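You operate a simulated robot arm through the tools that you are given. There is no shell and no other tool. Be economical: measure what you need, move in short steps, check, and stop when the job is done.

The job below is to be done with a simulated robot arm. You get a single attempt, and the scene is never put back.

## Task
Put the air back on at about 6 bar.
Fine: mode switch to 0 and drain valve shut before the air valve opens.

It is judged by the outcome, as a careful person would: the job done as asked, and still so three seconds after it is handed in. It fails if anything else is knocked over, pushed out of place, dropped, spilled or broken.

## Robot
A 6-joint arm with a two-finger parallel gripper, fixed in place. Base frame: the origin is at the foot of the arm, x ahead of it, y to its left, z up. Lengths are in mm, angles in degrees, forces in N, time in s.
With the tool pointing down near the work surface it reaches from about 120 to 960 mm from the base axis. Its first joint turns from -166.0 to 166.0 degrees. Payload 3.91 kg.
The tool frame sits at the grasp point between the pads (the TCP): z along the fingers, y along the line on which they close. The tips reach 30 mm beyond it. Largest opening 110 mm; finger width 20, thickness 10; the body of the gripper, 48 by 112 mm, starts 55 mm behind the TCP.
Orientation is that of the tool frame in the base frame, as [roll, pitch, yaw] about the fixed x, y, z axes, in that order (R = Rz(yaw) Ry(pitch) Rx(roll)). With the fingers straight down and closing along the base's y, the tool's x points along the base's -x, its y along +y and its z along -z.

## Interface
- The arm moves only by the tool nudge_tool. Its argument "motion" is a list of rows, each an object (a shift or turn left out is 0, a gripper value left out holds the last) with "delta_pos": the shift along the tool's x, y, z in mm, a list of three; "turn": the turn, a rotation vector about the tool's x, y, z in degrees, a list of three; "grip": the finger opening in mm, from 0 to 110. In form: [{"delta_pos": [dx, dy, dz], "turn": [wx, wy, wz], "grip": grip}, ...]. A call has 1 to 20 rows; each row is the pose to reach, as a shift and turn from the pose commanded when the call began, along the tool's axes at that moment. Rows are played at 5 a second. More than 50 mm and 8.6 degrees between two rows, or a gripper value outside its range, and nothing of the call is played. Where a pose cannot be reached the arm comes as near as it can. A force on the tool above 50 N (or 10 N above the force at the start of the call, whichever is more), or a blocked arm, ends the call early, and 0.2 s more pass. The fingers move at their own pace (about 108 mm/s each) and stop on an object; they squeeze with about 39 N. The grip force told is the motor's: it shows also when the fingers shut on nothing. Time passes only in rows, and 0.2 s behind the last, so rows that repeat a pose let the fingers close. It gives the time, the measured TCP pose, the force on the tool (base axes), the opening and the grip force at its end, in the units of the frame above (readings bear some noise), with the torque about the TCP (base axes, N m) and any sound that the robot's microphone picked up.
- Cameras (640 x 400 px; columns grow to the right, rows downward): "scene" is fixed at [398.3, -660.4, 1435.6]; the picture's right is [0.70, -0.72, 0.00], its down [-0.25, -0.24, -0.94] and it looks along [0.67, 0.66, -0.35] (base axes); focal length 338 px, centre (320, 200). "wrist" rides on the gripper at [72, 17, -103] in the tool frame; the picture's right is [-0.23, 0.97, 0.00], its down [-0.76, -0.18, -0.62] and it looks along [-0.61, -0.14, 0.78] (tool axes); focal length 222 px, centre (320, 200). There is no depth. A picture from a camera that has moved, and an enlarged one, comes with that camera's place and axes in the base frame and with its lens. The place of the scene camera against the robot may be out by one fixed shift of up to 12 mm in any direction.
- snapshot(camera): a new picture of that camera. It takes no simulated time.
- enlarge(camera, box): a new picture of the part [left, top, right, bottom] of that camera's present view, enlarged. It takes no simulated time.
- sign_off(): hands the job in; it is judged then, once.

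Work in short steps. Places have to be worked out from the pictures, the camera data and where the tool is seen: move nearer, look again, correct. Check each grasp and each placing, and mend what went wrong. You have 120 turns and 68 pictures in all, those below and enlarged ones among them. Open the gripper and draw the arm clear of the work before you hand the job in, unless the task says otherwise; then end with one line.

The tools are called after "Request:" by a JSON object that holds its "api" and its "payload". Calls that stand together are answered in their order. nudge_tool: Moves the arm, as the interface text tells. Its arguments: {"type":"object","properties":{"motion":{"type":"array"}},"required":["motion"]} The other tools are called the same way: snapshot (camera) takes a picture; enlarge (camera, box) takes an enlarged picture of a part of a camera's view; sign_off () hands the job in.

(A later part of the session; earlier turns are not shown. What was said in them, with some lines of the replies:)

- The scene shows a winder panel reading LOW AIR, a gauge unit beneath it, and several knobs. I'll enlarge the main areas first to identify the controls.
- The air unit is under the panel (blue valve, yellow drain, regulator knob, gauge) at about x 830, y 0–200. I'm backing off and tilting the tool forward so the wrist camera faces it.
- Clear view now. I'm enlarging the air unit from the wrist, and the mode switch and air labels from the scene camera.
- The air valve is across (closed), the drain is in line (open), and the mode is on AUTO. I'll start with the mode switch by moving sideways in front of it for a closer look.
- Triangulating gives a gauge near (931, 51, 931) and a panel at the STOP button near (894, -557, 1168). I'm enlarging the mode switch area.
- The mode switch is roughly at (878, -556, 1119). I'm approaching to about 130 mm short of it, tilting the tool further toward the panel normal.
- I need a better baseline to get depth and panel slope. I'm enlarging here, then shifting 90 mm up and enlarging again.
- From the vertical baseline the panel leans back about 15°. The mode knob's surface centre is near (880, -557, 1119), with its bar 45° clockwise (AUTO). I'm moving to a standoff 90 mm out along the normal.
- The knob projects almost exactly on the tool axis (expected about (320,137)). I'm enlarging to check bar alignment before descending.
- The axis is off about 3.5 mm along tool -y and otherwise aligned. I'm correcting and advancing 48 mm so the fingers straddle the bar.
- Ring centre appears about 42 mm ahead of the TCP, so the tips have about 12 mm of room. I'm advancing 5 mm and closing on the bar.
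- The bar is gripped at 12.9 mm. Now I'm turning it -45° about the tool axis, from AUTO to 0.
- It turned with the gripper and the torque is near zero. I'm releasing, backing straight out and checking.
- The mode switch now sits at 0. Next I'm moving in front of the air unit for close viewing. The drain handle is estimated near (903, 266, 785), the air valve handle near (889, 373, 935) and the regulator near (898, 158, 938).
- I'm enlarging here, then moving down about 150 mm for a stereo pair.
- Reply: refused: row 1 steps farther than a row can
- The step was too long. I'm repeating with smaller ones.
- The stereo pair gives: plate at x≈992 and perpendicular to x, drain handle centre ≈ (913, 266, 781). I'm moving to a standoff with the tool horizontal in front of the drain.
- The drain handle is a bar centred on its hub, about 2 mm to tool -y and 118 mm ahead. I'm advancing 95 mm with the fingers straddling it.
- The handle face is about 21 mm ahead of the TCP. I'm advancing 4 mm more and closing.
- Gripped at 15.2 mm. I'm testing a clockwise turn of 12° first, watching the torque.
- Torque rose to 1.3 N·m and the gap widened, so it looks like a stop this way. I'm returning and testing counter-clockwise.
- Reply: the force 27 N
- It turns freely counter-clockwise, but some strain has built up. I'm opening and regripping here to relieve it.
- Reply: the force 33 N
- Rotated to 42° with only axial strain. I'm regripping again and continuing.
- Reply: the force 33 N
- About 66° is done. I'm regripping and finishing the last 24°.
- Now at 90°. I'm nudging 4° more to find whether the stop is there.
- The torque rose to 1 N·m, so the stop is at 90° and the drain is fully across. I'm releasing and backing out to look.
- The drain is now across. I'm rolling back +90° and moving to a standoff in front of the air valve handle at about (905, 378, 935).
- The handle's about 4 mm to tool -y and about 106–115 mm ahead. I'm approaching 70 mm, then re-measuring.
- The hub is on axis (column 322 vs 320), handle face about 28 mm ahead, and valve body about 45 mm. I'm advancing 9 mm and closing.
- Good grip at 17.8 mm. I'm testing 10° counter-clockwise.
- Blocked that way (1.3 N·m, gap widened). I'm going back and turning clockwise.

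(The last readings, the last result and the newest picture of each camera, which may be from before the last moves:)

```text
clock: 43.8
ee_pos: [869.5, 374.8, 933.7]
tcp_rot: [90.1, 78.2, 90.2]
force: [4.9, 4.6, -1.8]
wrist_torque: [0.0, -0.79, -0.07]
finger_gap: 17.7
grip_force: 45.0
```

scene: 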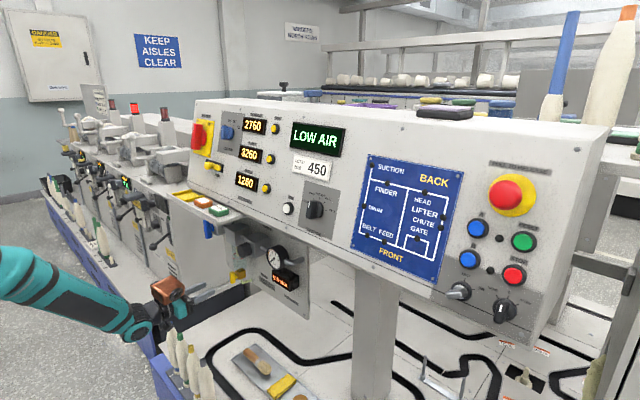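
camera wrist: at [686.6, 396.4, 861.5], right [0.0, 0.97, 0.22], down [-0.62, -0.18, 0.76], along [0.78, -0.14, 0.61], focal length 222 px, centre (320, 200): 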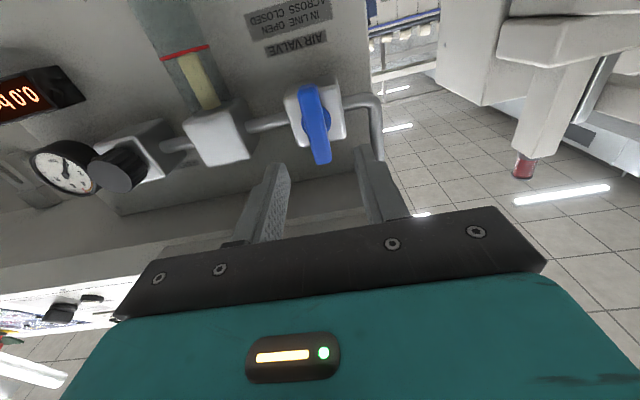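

It turns freely clockwise (12° so far). Continuing.

Request:
{"api": "nudge_tool", "payload": {"motion": [{"turn": [0, 0, 6]}, {"turn": [0, 0, 12]}, {"turn": [0, 0, 18]}, {"turn": [0, 0, 24]}, {"turn": [0, 0, 30]}, {"turn": [0, 0, 30]}]}}

Request:
{"api": "nudge_tool", "payload": {"motion": [{"grip": 28}, {"grip": 28}, {"grip": 0}, {"grip": 0}]}}

Request:
{"api": "nudge_tool", "payload": {"motion": [{"turn": [0, 0, 6]}, {"turn": [0, 0, 12]}, {"turn": [0, 0, 18]}, {"turn": [0, 0, 24]}, {"turn": [0, 0, 24]}]}}

Request:
{"api": "enlarge", "payload": {"camera": "wrist", "box": [240, 60, 400, 220]}}

```text
clock: 44.8
ee_pos: [870.8, 375.3, 935.1]
tcp_rot: [91.8, 55.9, 90.7]
force: [-0.3, -7.8, -2.9]
wrist_torque: [-0.02, -0.84, 0.46]
finger_gap: 17.9
grip_force: 44.9
out of reach, approached as far as the arm can: row 4, 5
stopped in row 5: the force on the tool passed its limit at 76 N (the readings are from after the stop); the commanded pose is now the measured one
```

```text
clock: 45.8
ee_pos: [869.6, 377.4, 934.2]
tcp_rot: [91.9, 55.8, 90.8]
force: [-10.7, -15.0, -16.6]
wrist_torque: [0.0, -0.44, 0.18]
finger_gap: 18.4
grip_force: 44.9
```

```text
clock: 46.1
ee_pos: [871.3, 376.4, 934.3]
tcp_rot: [92.8, 54.9, 91.2]
force: [-3.2, -13.1, -0.4]
wrist_torque: [0.01, -0.33, 0.52]
finger_gap: 18.1
grip_force: 45.3
out of reach, approached as far as the arm can: row 1
stopped in row 1: the force on the tool passed its limit at 71 N (the readings are from after the stop); the commanded pose is now the measured one
```

```text
2.50 times, centred on (320, 140) of wrist
camera zoom: at [767.3, 434.7, 887.9], right [0.04, 0.67, 0.75], down [-0.62, -0.57, 0.54], along [0.78, -0.48, 0.39], focal length 555 px, centre (320, 350)
```

zoom: 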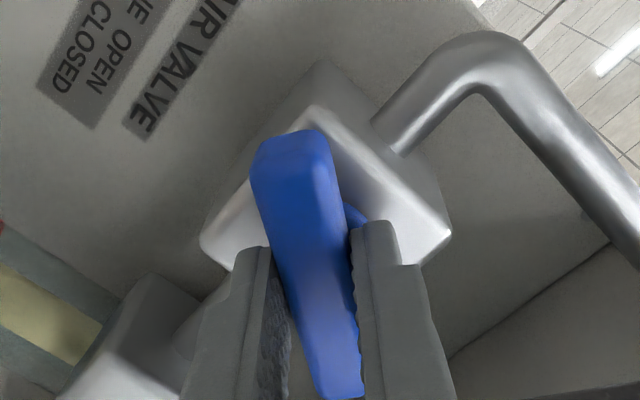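

The wrist reached its limit at about 35° of handle turn. I'll release, back off and regrip the symmetric bar from the opposite roll (-180°).

Request:
{"api": "nudge_tool", "payload": {"motion": [{"grip": 50}, {"grip": 50}, {"delta_pos": [0, 0, -30]}, {"delta_pos": [0, 0, -70]}, {"delta_pos": [0, 0, -110]}, {"delta_pos": [0, 0, -110]}]}}

Request:
{"api": "nudge_tool", "payload": {"motion": [{"turn": [0, 0, -8]}, {"turn": [0, 0, -16]}, {"turn": [0, 0, -24]}, {"turn": [0, 0, -32]}, {"turn": [0, 0, -40]}, {"turn": [0, 0, -48]}, {"turn": [0, 0, -56]}, {"turn": [0, 0, -64]}, {"turn": [0, 0, -72]}, {"turn": [0, 0, -80]}, {"turn": [0, 0, -88]}, {"turn": [0, 0, -90]}, {"turn": [0, 0, -90]}]}}

Request:
{"api": "nudge_tool", "payload": {"motion": [{"turn": [0, 0, -8]}, {"turn": [0, 0, -16]}, {"turn": [0, 0, -24]}, {"turn": [0, 0, -32]}, {"turn": [0, 0, -40]}, {"turn": [0, 0, -48]}, {"turn": [0, 0, -56]}, {"turn": [0, 0, -64]}, {"turn": [0, 0, -72]}, {"turn": [0, 0, -80]}, {"turn": [0, 0, -88]}, {"turn": [0, 0, -90]}, {"turn": [0, 0, -90]}]}}

Request:
{"api": "snapshot", "payload": {"camera": "wrist"}}

```text
clock: 47.5
ee_pos: [760.2, 381.2, 937.3]
tcp_rot: [92.8, 54.8, 91.2]
force: [-0.6, 0.1, -0.7]
wrist_torque: [-0.04, 0.0, 0.01]
finger_gap: 50.0
grip_force: 0.1
```

```text
clock: 50.3
ee_pos: [759.4, 379.9, 937.5]
tcp_rot: [-92.0, 34.9, -92.3]
force: [0.3, 0.4, -0.7]
wrist_torque: [0.0, 0.02, 0.01]
finger_gap: 50.1
grip_force: 0.0
```

```text
clock: 53.1
ee_pos: [759.3, 381.3, 937.5]
tcp_rot: [-92.8, -55.1, -88.8]
force: [0.6, -0.3, -0.3]
wrist_torque: [0.01, 0.0, -0.03]
finger_gap: 50.1
grip_force: 0.1
```

```text
27 pictures are left
camera wrist: at [657.4, 327.5, 990.7], right [-0.03, -0.67, -0.75], down [-0.63, 0.6, -0.5], along [0.78, 0.45, -0.44], focal length 222 px, centre (320, 200)
```

wrist: 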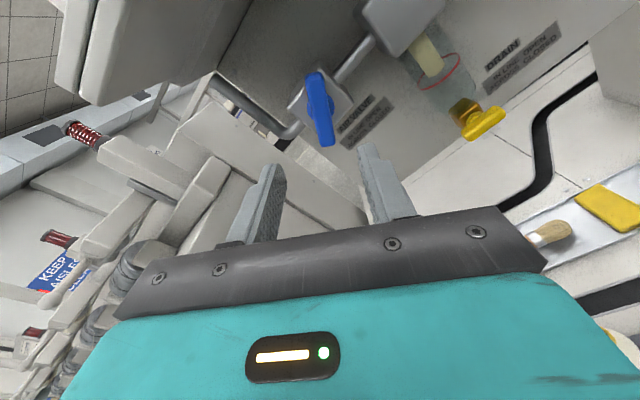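

The opposite roll is reachable. I'm correcting the 2° axis tilt and the small lateral offset, then checking alignment.

Request:
{"api": "nudge_tool", "payload": {"motion": [{"delta_pos": [0.6, 6.9, 0], "turn": [1.8, 0.7, 0]}, {"delta_pos": [0.6, 6.9, 0], "turn": [1.8, 0.7, 0]}]}}

Request:
{"api": "enlarge", "payload": {"camera": "wrist", "box": [260, 50, 380, 150]}}

```text
clock: 53.7
ee_pos: [758.6, 374.8, 934.9]
tcp_rot: [-90.1, -54.9, -89.9]
force: [0.6, -0.6, 0.3]
wrist_torque: [0.02, 0.0, 0.0]
finger_gap: 50.1
grip_force: 0.1
```

```text
4.00 times, centred on (320, 100) of wrist
camera zoom: at [656.5, 319.8, 984.6], right [0.0, -0.67, -0.75], down [-0.62, 0.58, -0.52], along [0.78, 0.46, -0.41], focal length 888 px, centre (320, 600)
```

zoom: 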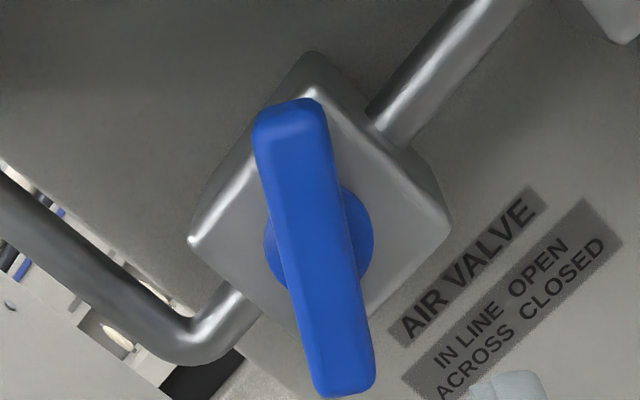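

The hub is exactly on axis. I'm advancing 111 mm and gripping.

Request:
{"api": "nudge_tool", "payload": {"motion": [{"delta_pos": [0, 0, 40]}, {"delta_pos": [0, 0, 75]}, {"delta_pos": [0, 0, 95]}, {"delta_pos": [0, 0, 111]}, {"delta_pos": [0, 0, 111], "grip": 25}, {"delta_pos": [0, 0, 111], "grip": 0}, {"delta_pos": [0, 0, 111], "grip": 0}]}}

Request:
{"api": "nudge_tool", "payload": {"motion": [{"turn": [0, 0, 6]}, {"turn": [0, 0, 12]}, {"turn": [0, 0, 18]}, {"turn": [0, 0, 24]}, {"turn": [0, 0, 28]}, {"turn": [0, 0, 28]}]}}

```text
clock: 55.3
ee_pos: [870.5, 372.9, 935.5]
tcp_rot: [-90.0, -54.9, -90.0]
force: [5.2, 2.2, 1.6]
wrist_torque: [0.01, -0.2, 0.12]
finger_gap: 18.0
grip_force: 44.9
```

```text
clock: 56.7
ee_pos: [871.3, 374.3, 935.0]
tcp_rot: [-89.8, -26.8, -90.1]
force: [30.8, 12.5, 24.7]
wrist_torque: [0.02, -0.08, 0.54]
finger_gap: 18.0
grip_force: 44.9
```

The handle is turning. I'm relieving the strain by regripping, then finishing to 90°.

Request:
{"api": "nudge_tool", "payload": {"motion": [{"grip": 28}, {"grip": 28}, {"grip": 0}, {"grip": 0}]}}

Request:
{"api": "nudge_tool", "payload": {"motion": [{"turn": [0, 0, 6]}, {"turn": [0, 0, 12]}, {"turn": [0, 0, 18]}, {"turn": [0, 0, 24]}, {"turn": [0, 0, 27]}, {"turn": [0, 0, 30]}, {"turn": [0, 0, 30]}]}}

Request:
{"api": "enlarge", "payload": {"camera": "scene", "box": [195, 205, 315, 310]}}

```text
clock: 57.7
ee_pos: [869.7, 375.0, 934.9]
tcp_rot: [-90.0, -26.9, -90.1]
force: [-0.2, 6.4, 12.3]
wrist_torque: [-0.01, 0.07, 0.57]
finger_gap: 18.0
grip_force: 44.9
```

```text
clock: 59.3
ee_pos: [870.0, 375.1, 936.0]
tcp_rot: [-89.9, 3.1, -90.0]
force: [0.9, 11.2, 19.9]
wrist_torque: [-1.13, -0.35, 0.91]
finger_gap: 18.0
grip_force: 45.2
```

```text
3.81 times, centred on (255, 258) of scene
camera zoom: at [398.3, -660.4, 1435.6], right [0.7, -0.72, 0.0], down [-0.25, -0.24, -0.94], along [0.67, 0.66, -0.35], focal length 1289 px, centre (568, -19)
```

zoom: 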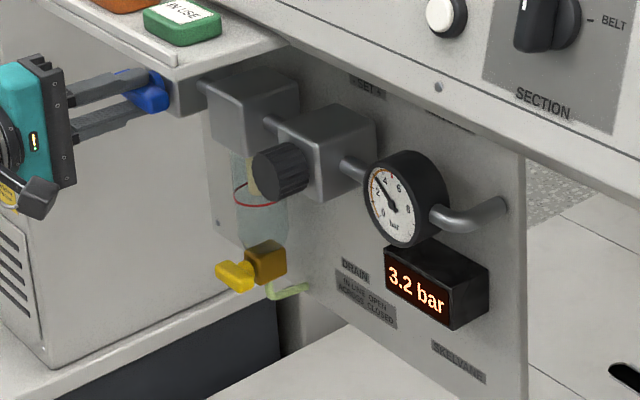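

The valve is at its open stop and pressure shows 3.2 bar. I'm releasing, backing off and checking the settled reading before adjusting the regulator.

Request:
{"api": "nudge_tool", "payload": {"motion": [{"turn": [0, 0, -3]}, {"turn": [0, 0, -3], "grip": 50}, {"turn": [0, 0, -3], "grip": 50}, {"delta_pos": [0, 0, -35], "turn": [0, 0, -3]}, {"delta_pos": [0, 0, -75], "turn": [0, 0, -3]}, {"delta_pos": [0, 0, -115], "turn": [0, 0, -3]}, {"delta_pos": [0, 0, -115], "turn": [0, 0, -3]}]}}

Request:
{"api": "nudge_tool", "payload": {"motion": [{"delta_pos": [30, 0, 0]}, {"delta_pos": [70, 0, 0]}, {"delta_pos": [110, 0, 0]}, {"delta_pos": [150, 0, 0]}, {"delta_pos": [190, 0, 0]}, {"delta_pos": [217, 0, 0]}, {"delta_pos": [217, 0, 0]}]}}

Request:
{"api": "snapshot", "payload": {"camera": "wrist"}}

Request:
{"api": "enlarge", "payload": {"camera": "scene", "box": [195, 205, 315, 310]}}

```text
clock: 60.9
ee_pos: [754.7, 374.3, 933.9]
tcp_rot: [-90.0, 0.2, -90.1]
force: [0.3, -0.4, 0.5]
wrist_torque: [0.01, -0.01, 0.01]
finger_gap: 50.0
grip_force: 0.0
```

```text
clock: 62.5
ee_pos: [753.5, 156.0, 934.8]
tcp_rot: [-90.0, 0.1, -90.2]
force: [-0.9, -1.2, -0.2]
wrist_torque: [0.0, -0.01, -0.02]
finger_gap: 50.0
grip_force: 0.0
```

```text
24 pictures are left
camera wrist: at [650.6, 85.2, 917.6], right [0.0, 0.23, -0.97], down [-0.62, 0.76, 0.18], along [0.78, 0.61, 0.14], focal length 222 px, centre (320, 200)
```

wrist: 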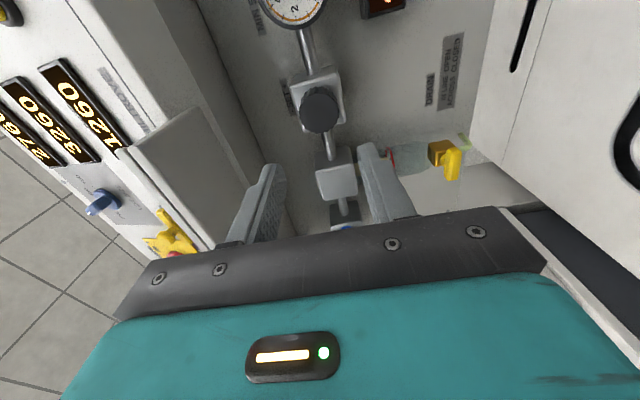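

```text
3.81 times, centred on (255, 258) of scene
camera zoom: at [398.3, -660.4, 1435.6], right [0.7, -0.72, 0.0], down [-0.25, -0.24, -0.94], along [0.67, 0.66, -0.35], focal length 1289 px, centre (568, -19)
```

zoom: 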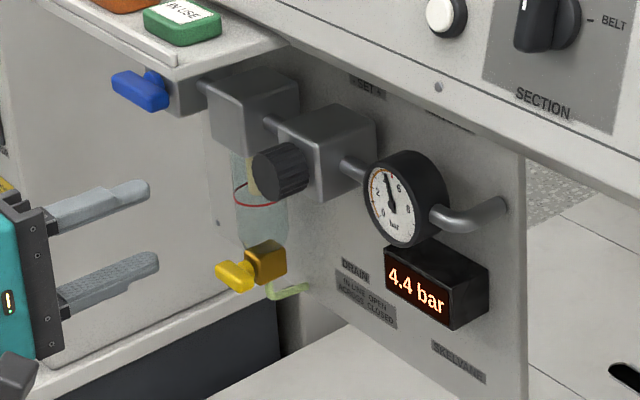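

Pressure's still rising (4.4). I'll wait a few seconds for it to settle and read the SET label.

Request:
{"api": "nudge_tool", "payload": {"motion": [{"delta_pos": [0, 0, 0]}, {"delta_pos": [0, 0, 0]}, {"delta_pos": [0, 0, 0]}, {"delta_pos": [0, 0, 0]}, {"delta_pos": [0, 0, 0]}, {"delta_pos": [0, 0, 0]}, {"delta_pos": [0, 0, 0]}, {"delta_pos": [0, 0, 0]}, {"delta_pos": [0, 0, 0]}, {"delta_pos": [0, 0, 0]}, {"delta_pos": [0, 0, 0]}, {"delta_pos": [0, 0, 0]}, {"delta_pos": [0, 0, 0]}, {"delta_pos": [0, 0, 0]}, {"delta_pos": [0, 0, 0]}]}}

Request:
{"api": "enlarge", "payload": {"camera": "wrist", "box": [240, 0, 400, 140]}}

Request:
{"api": "enlarge", "payload": {"camera": "scene", "box": [255, 235, 315, 295]}}

```text
clock: 65.7
ee_pos: [753.9, 156.5, 935.0]
tcp_rot: [-90.0, 0.2, -90.1]
force: [0.9, 0.5, 0.9]
wrist_torque: [0.04, -0.03, -0.04]
finger_gap: 49.9
grip_force: 0.0
```

```text
2.86 times, centred on (320, 70) of wrist
camera zoom: at [650.7, 85.5, 917.7], right [0.0, 0.23, -0.97], down [-0.62, 0.76, 0.18], along [0.78, 0.61, 0.14], focal length 635 px, centre (320, 571)
```

zoom: 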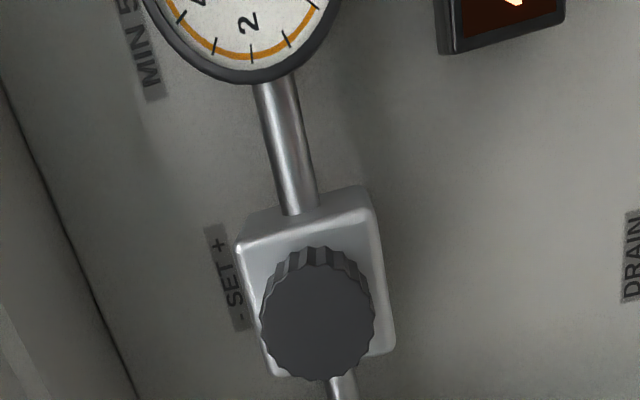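

```text
6.67 times, centred on (285, 265) of scene
camera zoom: at [398.3, -660.4, 1435.6], right [0.7, -0.72, 0.0], down [-0.25, -0.24, -0.94], along [0.67, 0.66, -0.35], focal length 2256 px, centre (553, -233)
```

zoom: 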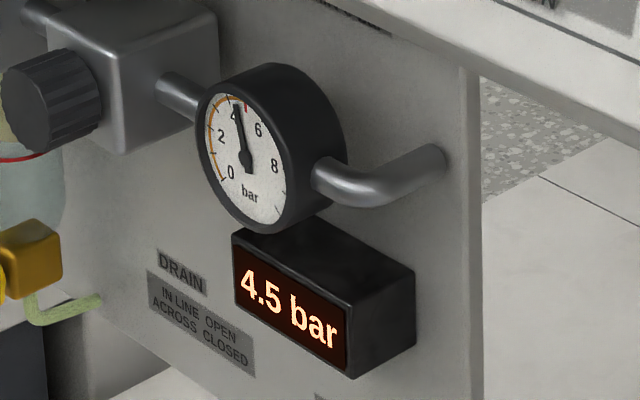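

The pressure has settled at 4.5 bar, and "- SET +" has + on the right, so clockwise raises it. I'm approaching the regulator knob with the fingers wider.

Request:
{"api": "nudge_tool", "payload": {"motion": [{"delta_pos": [0, 0, 30], "grip": 68}, {"delta_pos": [0, 0, 60], "grip": 68}, {"delta_pos": [0, 0, 90]}, {"delta_pos": [0, 0, 90]}]}}

Request:
{"api": "enlarge", "payload": {"camera": "wrist", "box": [220, 60, 420, 220]}}

```text
clock: 66.7
ee_pos: [846.1, 157.5, 933.3]
tcp_rot: [-90.1, 0.1, -90.0]
force: [-0.1, 0.2, 1.5]
wrist_torque: [-0.02, -0.01, 0.0]
finger_gap: 67.9
grip_force: 0.0
```

```text
2.50 times, centred on (320, 140) of wrist
camera zoom: at [742.7, 85.5, 916.3], right [0.0, 0.23, -0.97], down [-0.62, 0.76, 0.18], along [0.78, 0.61, 0.14], focal length 555 px, centre (320, 350)
```

zoom: 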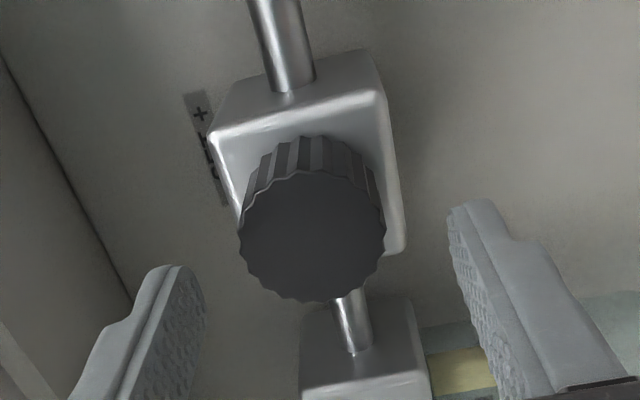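

The knob face is 42 mm ahead and 2 mm to tool -y. I'm advancing 30 mm and gripping it.

Request:
{"api": "nudge_tool", "payload": {"motion": [{"delta_pos": [0, -2, 10]}, {"delta_pos": [0, -2, 20]}, {"delta_pos": [0, -2, 30]}, {"delta_pos": [0, -2, 30], "grip": 40}, {"delta_pos": [0, -2, 30], "grip": 0}, {"delta_pos": [0, -2, 30], "grip": 0}]}}

Request:
{"api": "enlarge", "payload": {"camera": "wrist", "box": [220, 60, 420, 220]}}

```text
clock: 68.1
ee_pos: [874.6, 157.8, 934.6]
tcp_rot: [-90.1, 0.2, -90.1]
force: [0.8, -0.8, -4.4]
wrist_torque: [0.02, 0.08, 0.12]
finger_gap: 41.5
grip_force: 44.7
```

```text
2.50 times, centred on (320, 140) of wrist
camera zoom: at [772.0, 86.0, 918.3], right [0.0, 0.23, -0.97], down [-0.62, 0.76, 0.18], along [0.78, 0.61, 0.14], focal length 555 px, centre (320, 350)
```

zoom: 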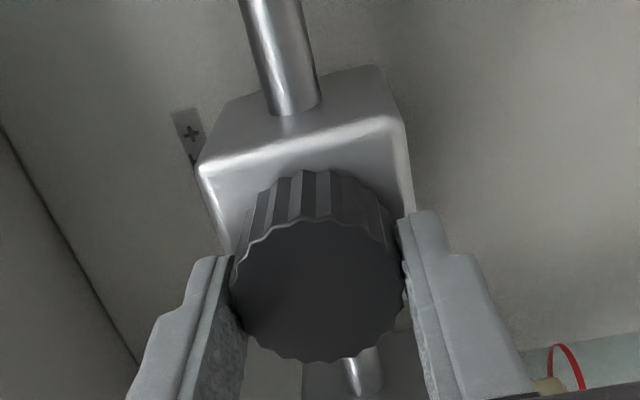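

The knob is gripped at 41.5 mm. I'm turning 25° clockwise and reading the gauge.

Request:
{"api": "nudge_tool", "payload": {"motion": [{"turn": [0, 0, 5]}, {"turn": [0, 0, 10]}, {"turn": [0, 0, 15]}, {"turn": [0, 0, 20]}, {"turn": [0, 0, 25]}, {"turn": [0, 0, 25]}, {"turn": [0, 0, 25]}, {"turn": [0, 0, 25]}, {"turn": [0, 0, 25]}, {"turn": [0, 0, 25]}, {"turn": [0, 0, 25]}, {"turn": [0, 0, 25]}]}}

Request:
{"api": "enlarge", "payload": {"camera": "scene", "box": [225, 205, 315, 295]}}

```text
clock: 70.7
ee_pos: [874.6, 157.8, 936.2]
tcp_rot: [-90.0, 25.1, -89.9]
force: [-19.4, 6.3, 2.3]
wrist_torque: [-0.01, 0.0, 0.24]
finger_gap: 41.2
grip_force: 45.5
```

```text
4.44 times, centred on (270, 250) of scene
camera zoom: at [398.3, -660.4, 1435.6], right [0.7, -0.72, 0.0], down [-0.25, -0.24, -0.94], along [0.67, 0.66, -0.35], focal length 1504 px, centre (542, -22)
```

zoom: 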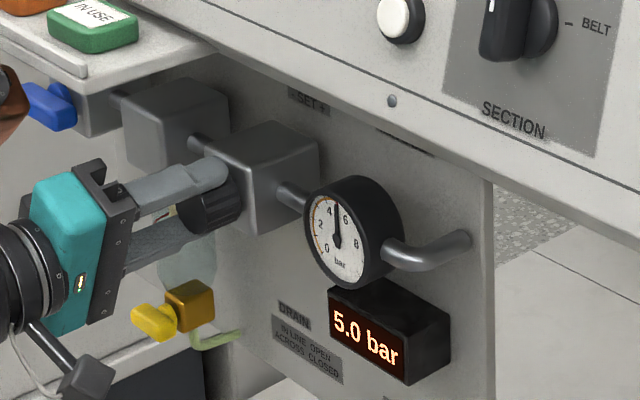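

25° gave about +0.5 bar. I'm regripping to relieve strain, then turning another 40°.

Request:
{"api": "nudge_tool", "payload": {"motion": [{"grip": 50}, {"grip": 50}, {"grip": 0}, {"grip": 0}]}}

Request:
{"api": "nudge_tool", "payload": {"motion": [{"turn": [0, 0, 6]}, {"turn": [0, 0, 12]}, {"turn": [0, 0, 18]}, {"turn": [0, 0, 24]}, {"turn": [0, 0, 30]}, {"turn": [0, 0, 35]}, {"turn": [0, 0, 40]}, {"turn": [0, 0, 40]}, {"turn": [0, 0, 40]}, {"turn": [0, 0, 40]}, {"turn": [0, 0, 40]}, {"turn": [0, 0, 40]}, {"turn": [0, 0, 40]}, {"turn": [0, 0, 40]}, {"turn": [0, 0, 40]}, {"turn": [0, 0, 40]}, {"turn": [0, 0, 40]}]}}

Request:
{"api": "enlarge", "payload": {"camera": "scene", "box": [225, 205, 315, 295]}}

```text
clock: 71.7
ee_pos: [875.6, 156.7, 936.2]
tcp_rot: [-90.0, 25.1, -90.2]
force: [9.5, -4.0, 3.7]
wrist_torque: [-0.04, 0.44, -0.51]
finger_gap: 41.6
grip_force: 44.8
```

```text
clock: 72.2
ee_pos: [874.1, 159.6, 932.9]
tcp_rot: [-90.1, 32.5, -89.8]
force: [-12.2, -3.5, -11.9]
wrist_torque: [-10.18, -11.99, -2.76]
finger_gap: 49.7
grip_force: 45.1
stopped in row 2: the force on the tool passed its limit at 58 N (the readings are from after the stop); the commanded pose is now the measured one
```

```text
4.44 times, centred on (270, 250) of scene
camera zoom: at [398.3, -660.4, 1435.6], right [0.7, -0.72, 0.0], down [-0.25, -0.24, -0.94], along [0.67, 0.66, -0.35], focal length 1504 px, centre (542, -22)
```

zoom: 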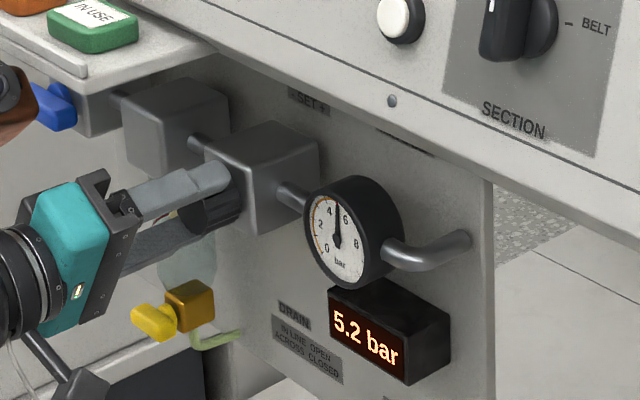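

There's high torque and the fingers got pushed open, so something is in contact. I'm looking before doing anything.

Request:
{"api": "snapshot", "payload": {"camera": "scene"}}

Request:
{"api": "snapshot", "payload": {"camera": "wrist"}}

```text
16 pictures are left
```

scene: 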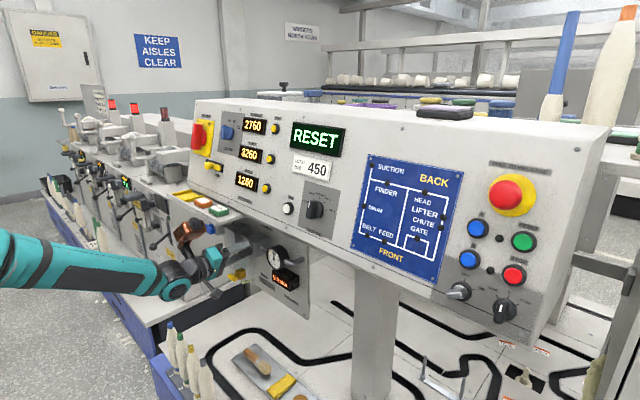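

```text
15 pictures are left
camera wrist: at [771.2, 107.2, 879.2], right [0.0, 0.72, -0.7], down [-0.62, 0.54, 0.56], along [0.78, 0.44, 0.45], focal length 222 px, centre (320, 200)
```

wrist: 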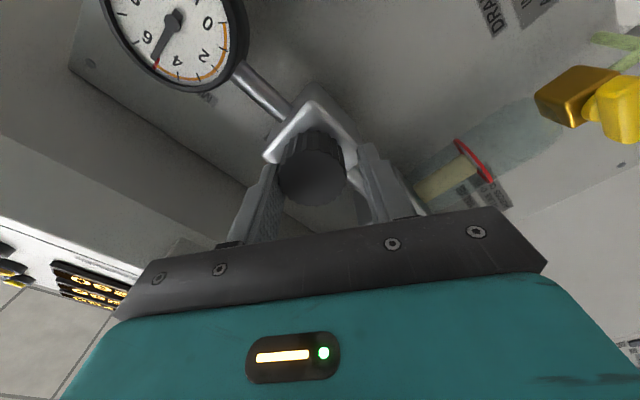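

The panel already shows RESET (air OK). I'm holding still briefly to get a fresh force reading.

Request:
{"api": "nudge_tool", "payload": {"motion": [{"delta_pos": [0, 0, 0]}, {"delta_pos": [0, 0, 0]}]}}

Request:
{"api": "enlarge", "payload": {"camera": "wrist", "box": [220, 80, 420, 240]}}

```text
clock: 72.8
ee_pos: [872.8, 159.2, 932.2]
tcp_rot: [-90.2, 32.8, -89.9]
force: [-22.7, -5.6, -14.8]
wrist_torque: [-10.13, -12.64, -2.97]
finger_gap: 50.8
grip_force: 45.6
```

```text
2.50 times, centred on (320, 160) of wrist
camera zoom: at [771.0, 107.8, 878.9], right [0.0, 0.72, -0.7], down [-0.62, 0.54, 0.56], along [0.78, 0.44, 0.45], focal length 555 px, centre (320, 300)
```

zoom: 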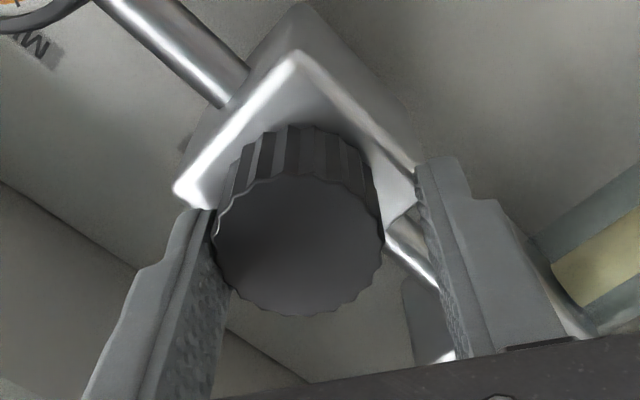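

The right fingertip is caught on the corner of the square regulator block, so I went in too deep. I'm opening, backing off 9 mm and regripping only the knob.

Request:
{"api": "nudge_tool", "payload": {"motion": [{"grip": 68}, {"grip": 68}, {"delta_pos": [0, 0, -9]}, {"delta_pos": [0, 0, -9]}]}}

Request:
{"api": "enlarge", "payload": {"camera": "wrist", "box": [220, 80, 420, 240]}}

```text
clock: 73.8
ee_pos: [865.1, 159.3, 931.8]
tcp_rot: [-90.2, 33.0, -89.9]
force: [0.3, 0.9, 0.3]
wrist_torque: [0.01, -0.02, 0.0]
finger_gap: 68.0
grip_force: 0.0
```

```text
2.50 times, centred on (320, 160) of wrist
camera zoom: at [763.3, 107.9, 878.7], right [0.0, 0.72, -0.69], down [-0.62, 0.54, 0.57], along [0.78, 0.43, 0.45], focal length 555 px, centre (320, 300)
```

zoom: 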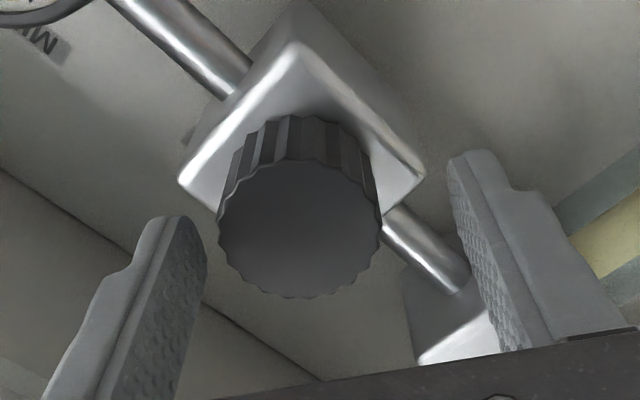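

The knob is clear and intact. I'm recentring (about 5 mm in tool -y), advancing 4 mm and gripping just the knob.

Request:
{"api": "nudge_tool", "payload": {"motion": [{"delta_pos": [-0.9, -4.8, 0]}, {"delta_pos": [-0.9, -4.8, 4]}, {"delta_pos": [-0.9, -4.8, 4], "grip": 40}, {"delta_pos": [-0.9, -4.8, 4], "grip": 0}, {"delta_pos": [-0.9, -4.8, 4], "grip": 0}]}}

Request:
{"api": "enlarge", "payload": {"camera": "scene", "box": [225, 205, 315, 295]}}

```text
clock: 75.0
ee_pos: [870.2, 156.3, 936.4]
tcp_rot: [-90.2, 32.9, -89.9]
force: [-1.2, -3.1, 3.3]
wrist_torque: [-0.04, -0.49, -0.5]
finger_gap: 41.0
grip_force: 45.1
```

```text
4.44 times, centred on (270, 250) of scene
camera zoom: at [398.3, -660.4, 1435.6], right [0.7, -0.72, 0.0], down [-0.25, -0.24, -0.94], along [0.67, 0.66, -0.35], focal length 1504 px, centre (542, -22)
```

zoom: 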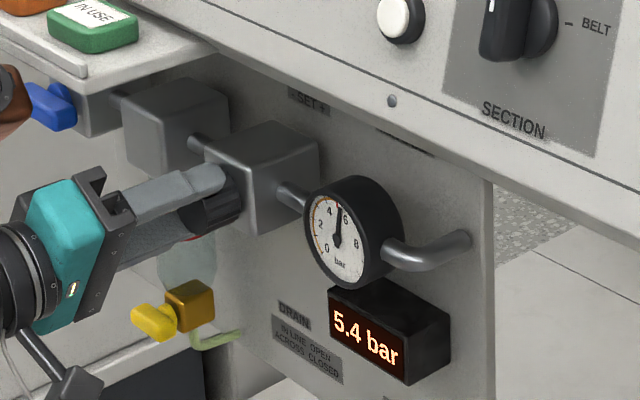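

Good grip on the knob (41 mm), with the reading at 5.4 bar. At about 0.027 bar/deg I need about 22° more.

Request:
{"api": "nudge_tool", "payload": {"motion": [{"turn": [0, 0, 4]}, {"turn": [0, 0, 8]}, {"turn": [0, 0, 12]}, {"turn": [0, 0, 16]}, {"turn": [0, 0, 20]}, {"turn": [0, 0, 20]}, {"turn": [0, 0, 20]}, {"turn": [0, 0, 20]}, {"turn": [0, 0, 20]}, {"turn": [0, 0, 20]}, {"turn": [0, 0, 20]}, {"turn": [0, 0, 20]}, {"turn": [0, 0, 20]}, {"turn": [0, 0, 20]}, {"turn": [0, 0, 20]}, {"turn": [0, 0, 20]}, {"turn": [0, 0, 20]}, {"turn": [0, 0, 20]}, {"turn": [0, 0, 20]}, {"turn": [0, 0, 20]}]}}

Request:
{"api": "enlarge", "payload": {"camera": "scene", "box": [225, 205, 315, 295]}}

```text
clock: 79.2
ee_pos: [869.8, 157.6, 936.0]
tcp_rot: [-90.1, 53.1, -90.0]
force: [15.4, -17.1, 27.5]
wrist_torque: [-0.14, -0.99, -0.57]
finger_gap: 40.6
grip_force: 45.1
```

```text
4.44 times, centred on (270, 250) of scene
camera zoom: at [398.3, -660.4, 1435.6], right [0.7, -0.72, 0.0], down [-0.25, -0.24, -0.94], along [0.67, 0.66, -0.35], focal length 1504 px, centre (542, -22)
```

zoom: 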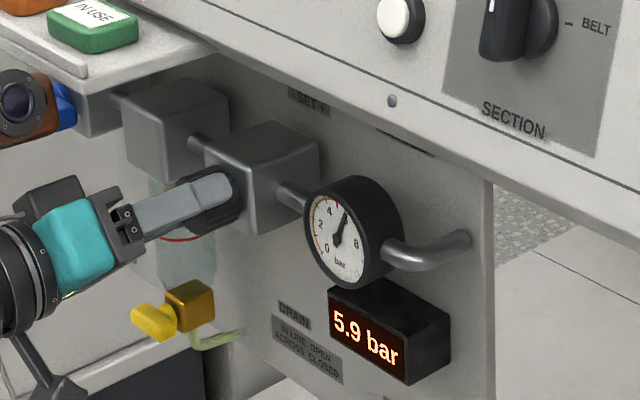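

5.9 bar. I'm adding 3° more, then releasing and backing straight out.

Request:
{"api": "nudge_tool", "payload": {"motion": [{"turn": [0, 0, 1.5]}, {"turn": [0, 0, 3]}, {"turn": [0, 0, 3]}, {"turn": [0, 0, 3], "grip": 68}, {"turn": [0, 0, 3], "grip": 68}, {"delta_pos": [0, 0, -30], "turn": [0, 0, 3]}, {"delta_pos": [0, 0, -65], "turn": [0, 0, 3]}, {"delta_pos": [0, 0, -105], "turn": [0, 0, 3]}, {"delta_pos": [0, 0, -145], "turn": [0, 0, 3]}, {"delta_pos": [0, 0, -185], "turn": [0, 0, 3]}, {"delta_pos": [0, 0, -225], "turn": [0, 0, 3]}, {"delta_pos": [0, 0, -225], "turn": [0, 0, 3]}]}}

Request:
{"api": "enlarge", "payload": {"camera": "scene", "box": [195, 205, 315, 310]}}

Request:
{"api": "snapshot", "payload": {"camera": "scene"}}

```text
clock: 81.8
ee_pos: [646.4, 156.2, 933.7]
tcp_rot: [-90.4, 56.1, -90.0]
force: [0.4, 0.5, 0.0]
wrist_torque: [0.0, 0.0, 0.03]
finger_gap: 68.2
grip_force: 0.0
```

```text
3.81 times, centred on (255, 258) of scene
camera zoom: at [398.3, -660.4, 1435.6], right [0.7, -0.72, 0.0], down [-0.25, -0.24, -0.94], along [0.67, 0.66, -0.35], focal length 1289 px, centre (568, -19)
```

zoom: 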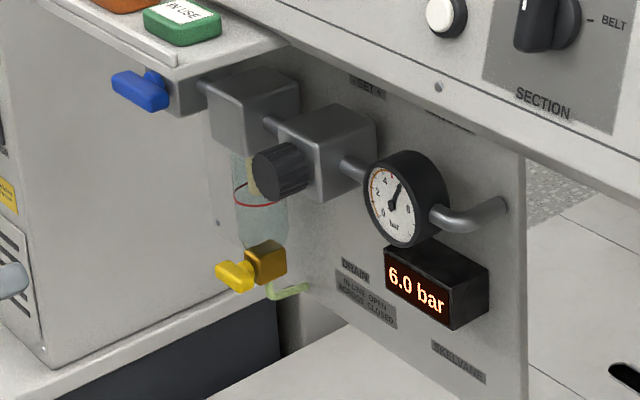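

```text
9 pictures are left
```

scene: 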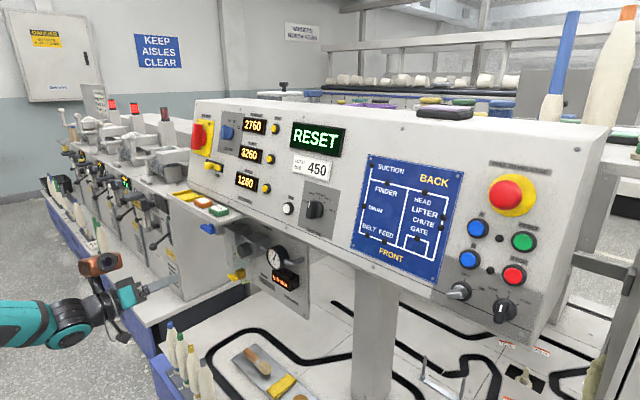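

Reading 6.0 bar, valves and switch as wanted. The display prompts RESET, which wasn't asked for, so I leave it. I'm drawing further clear, waiting, and confirming the pressure holds.

Request:
{"api": "nudge_tool", "payload": {"motion": [{"delta_pos": [0, 0, -40]}, {"delta_pos": [0, 0, -80]}, {"delta_pos": [0, 0, -100]}, {"delta_pos": [0, 0, -100]}, {"delta_pos": [0, 0, -100]}, {"delta_pos": [0, 0, -100]}, {"delta_pos": [0, 0, -100]}, {"delta_pos": [0, 0, -100]}, {"delta_pos": [0, 0, -100]}, {"delta_pos": [0, 0, -100]}, {"delta_pos": [0, 0, -100]}, {"delta_pos": [0, 0, -100]}]}}

Request:
{"api": "enlarge", "payload": {"camera": "scene", "box": [195, 205, 315, 310]}}

Request:
{"api": "enlarge", "payload": {"camera": "scene", "box": [460, 270, 540, 330]}}

```text
clock: 84.4
ee_pos: [545.7, 156.8, 935.4]
tcp_rot: [-90.4, 56.0, -90.2]
force: [0.2, 0.6, -0.1]
wrist_torque: [0.03, -0.02, -0.02]
finger_gap: 67.7
grip_force: 0.0
```

```text
3.81 times, centred on (255, 258) of scene
camera zoom: at [398.3, -660.4, 1435.6], right [0.7, -0.72, 0.0], down [-0.25, -0.24, -0.94], along [0.67, 0.66, -0.35], focal length 1289 px, centre (568, -19)
```

zoom: 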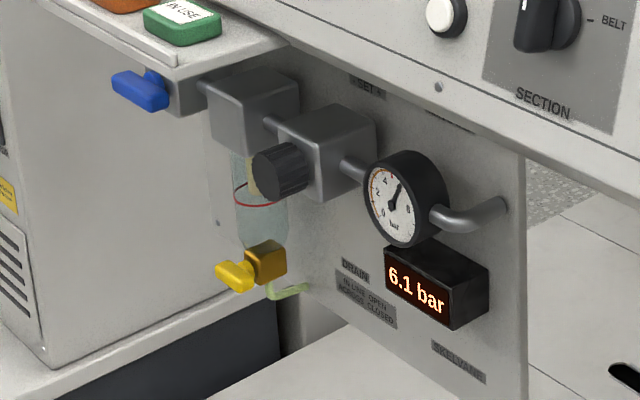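

```text
6.67 times, centred on (500, 300) of scene
camera zoom: at [398.3, -660.4, 1435.6], right [0.7, -0.72, 0.0], down [-0.25, -0.24, -0.94], along [0.67, 0.66, -0.35], focal length 2256 px, centre (-880, -467)
```

zoom: 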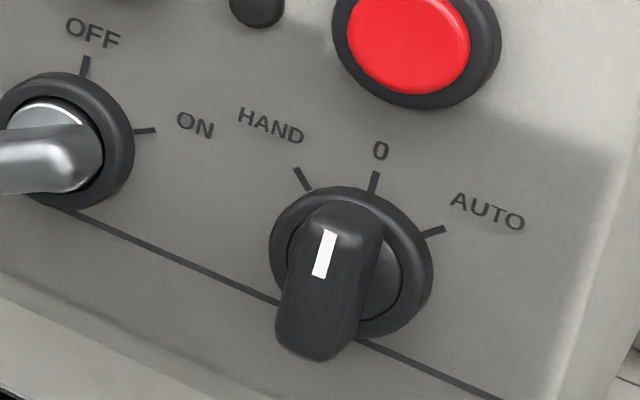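

The pressure has settled at 6.1 bar, about 6 as asked. The mode switch is at 0, the drain is shut, the air valve is open, and the arm is clear with the gripper open. Handing in.

Request:
{"api": "sign_off", "payload": {}}

```text
The job is handed in.
```

The air is back on at about 6 bar (display reads 6.1); the mode switch was set to 0 and the drain valve shut before I opened the air valve, and I left the panel's RESET prompt alone.
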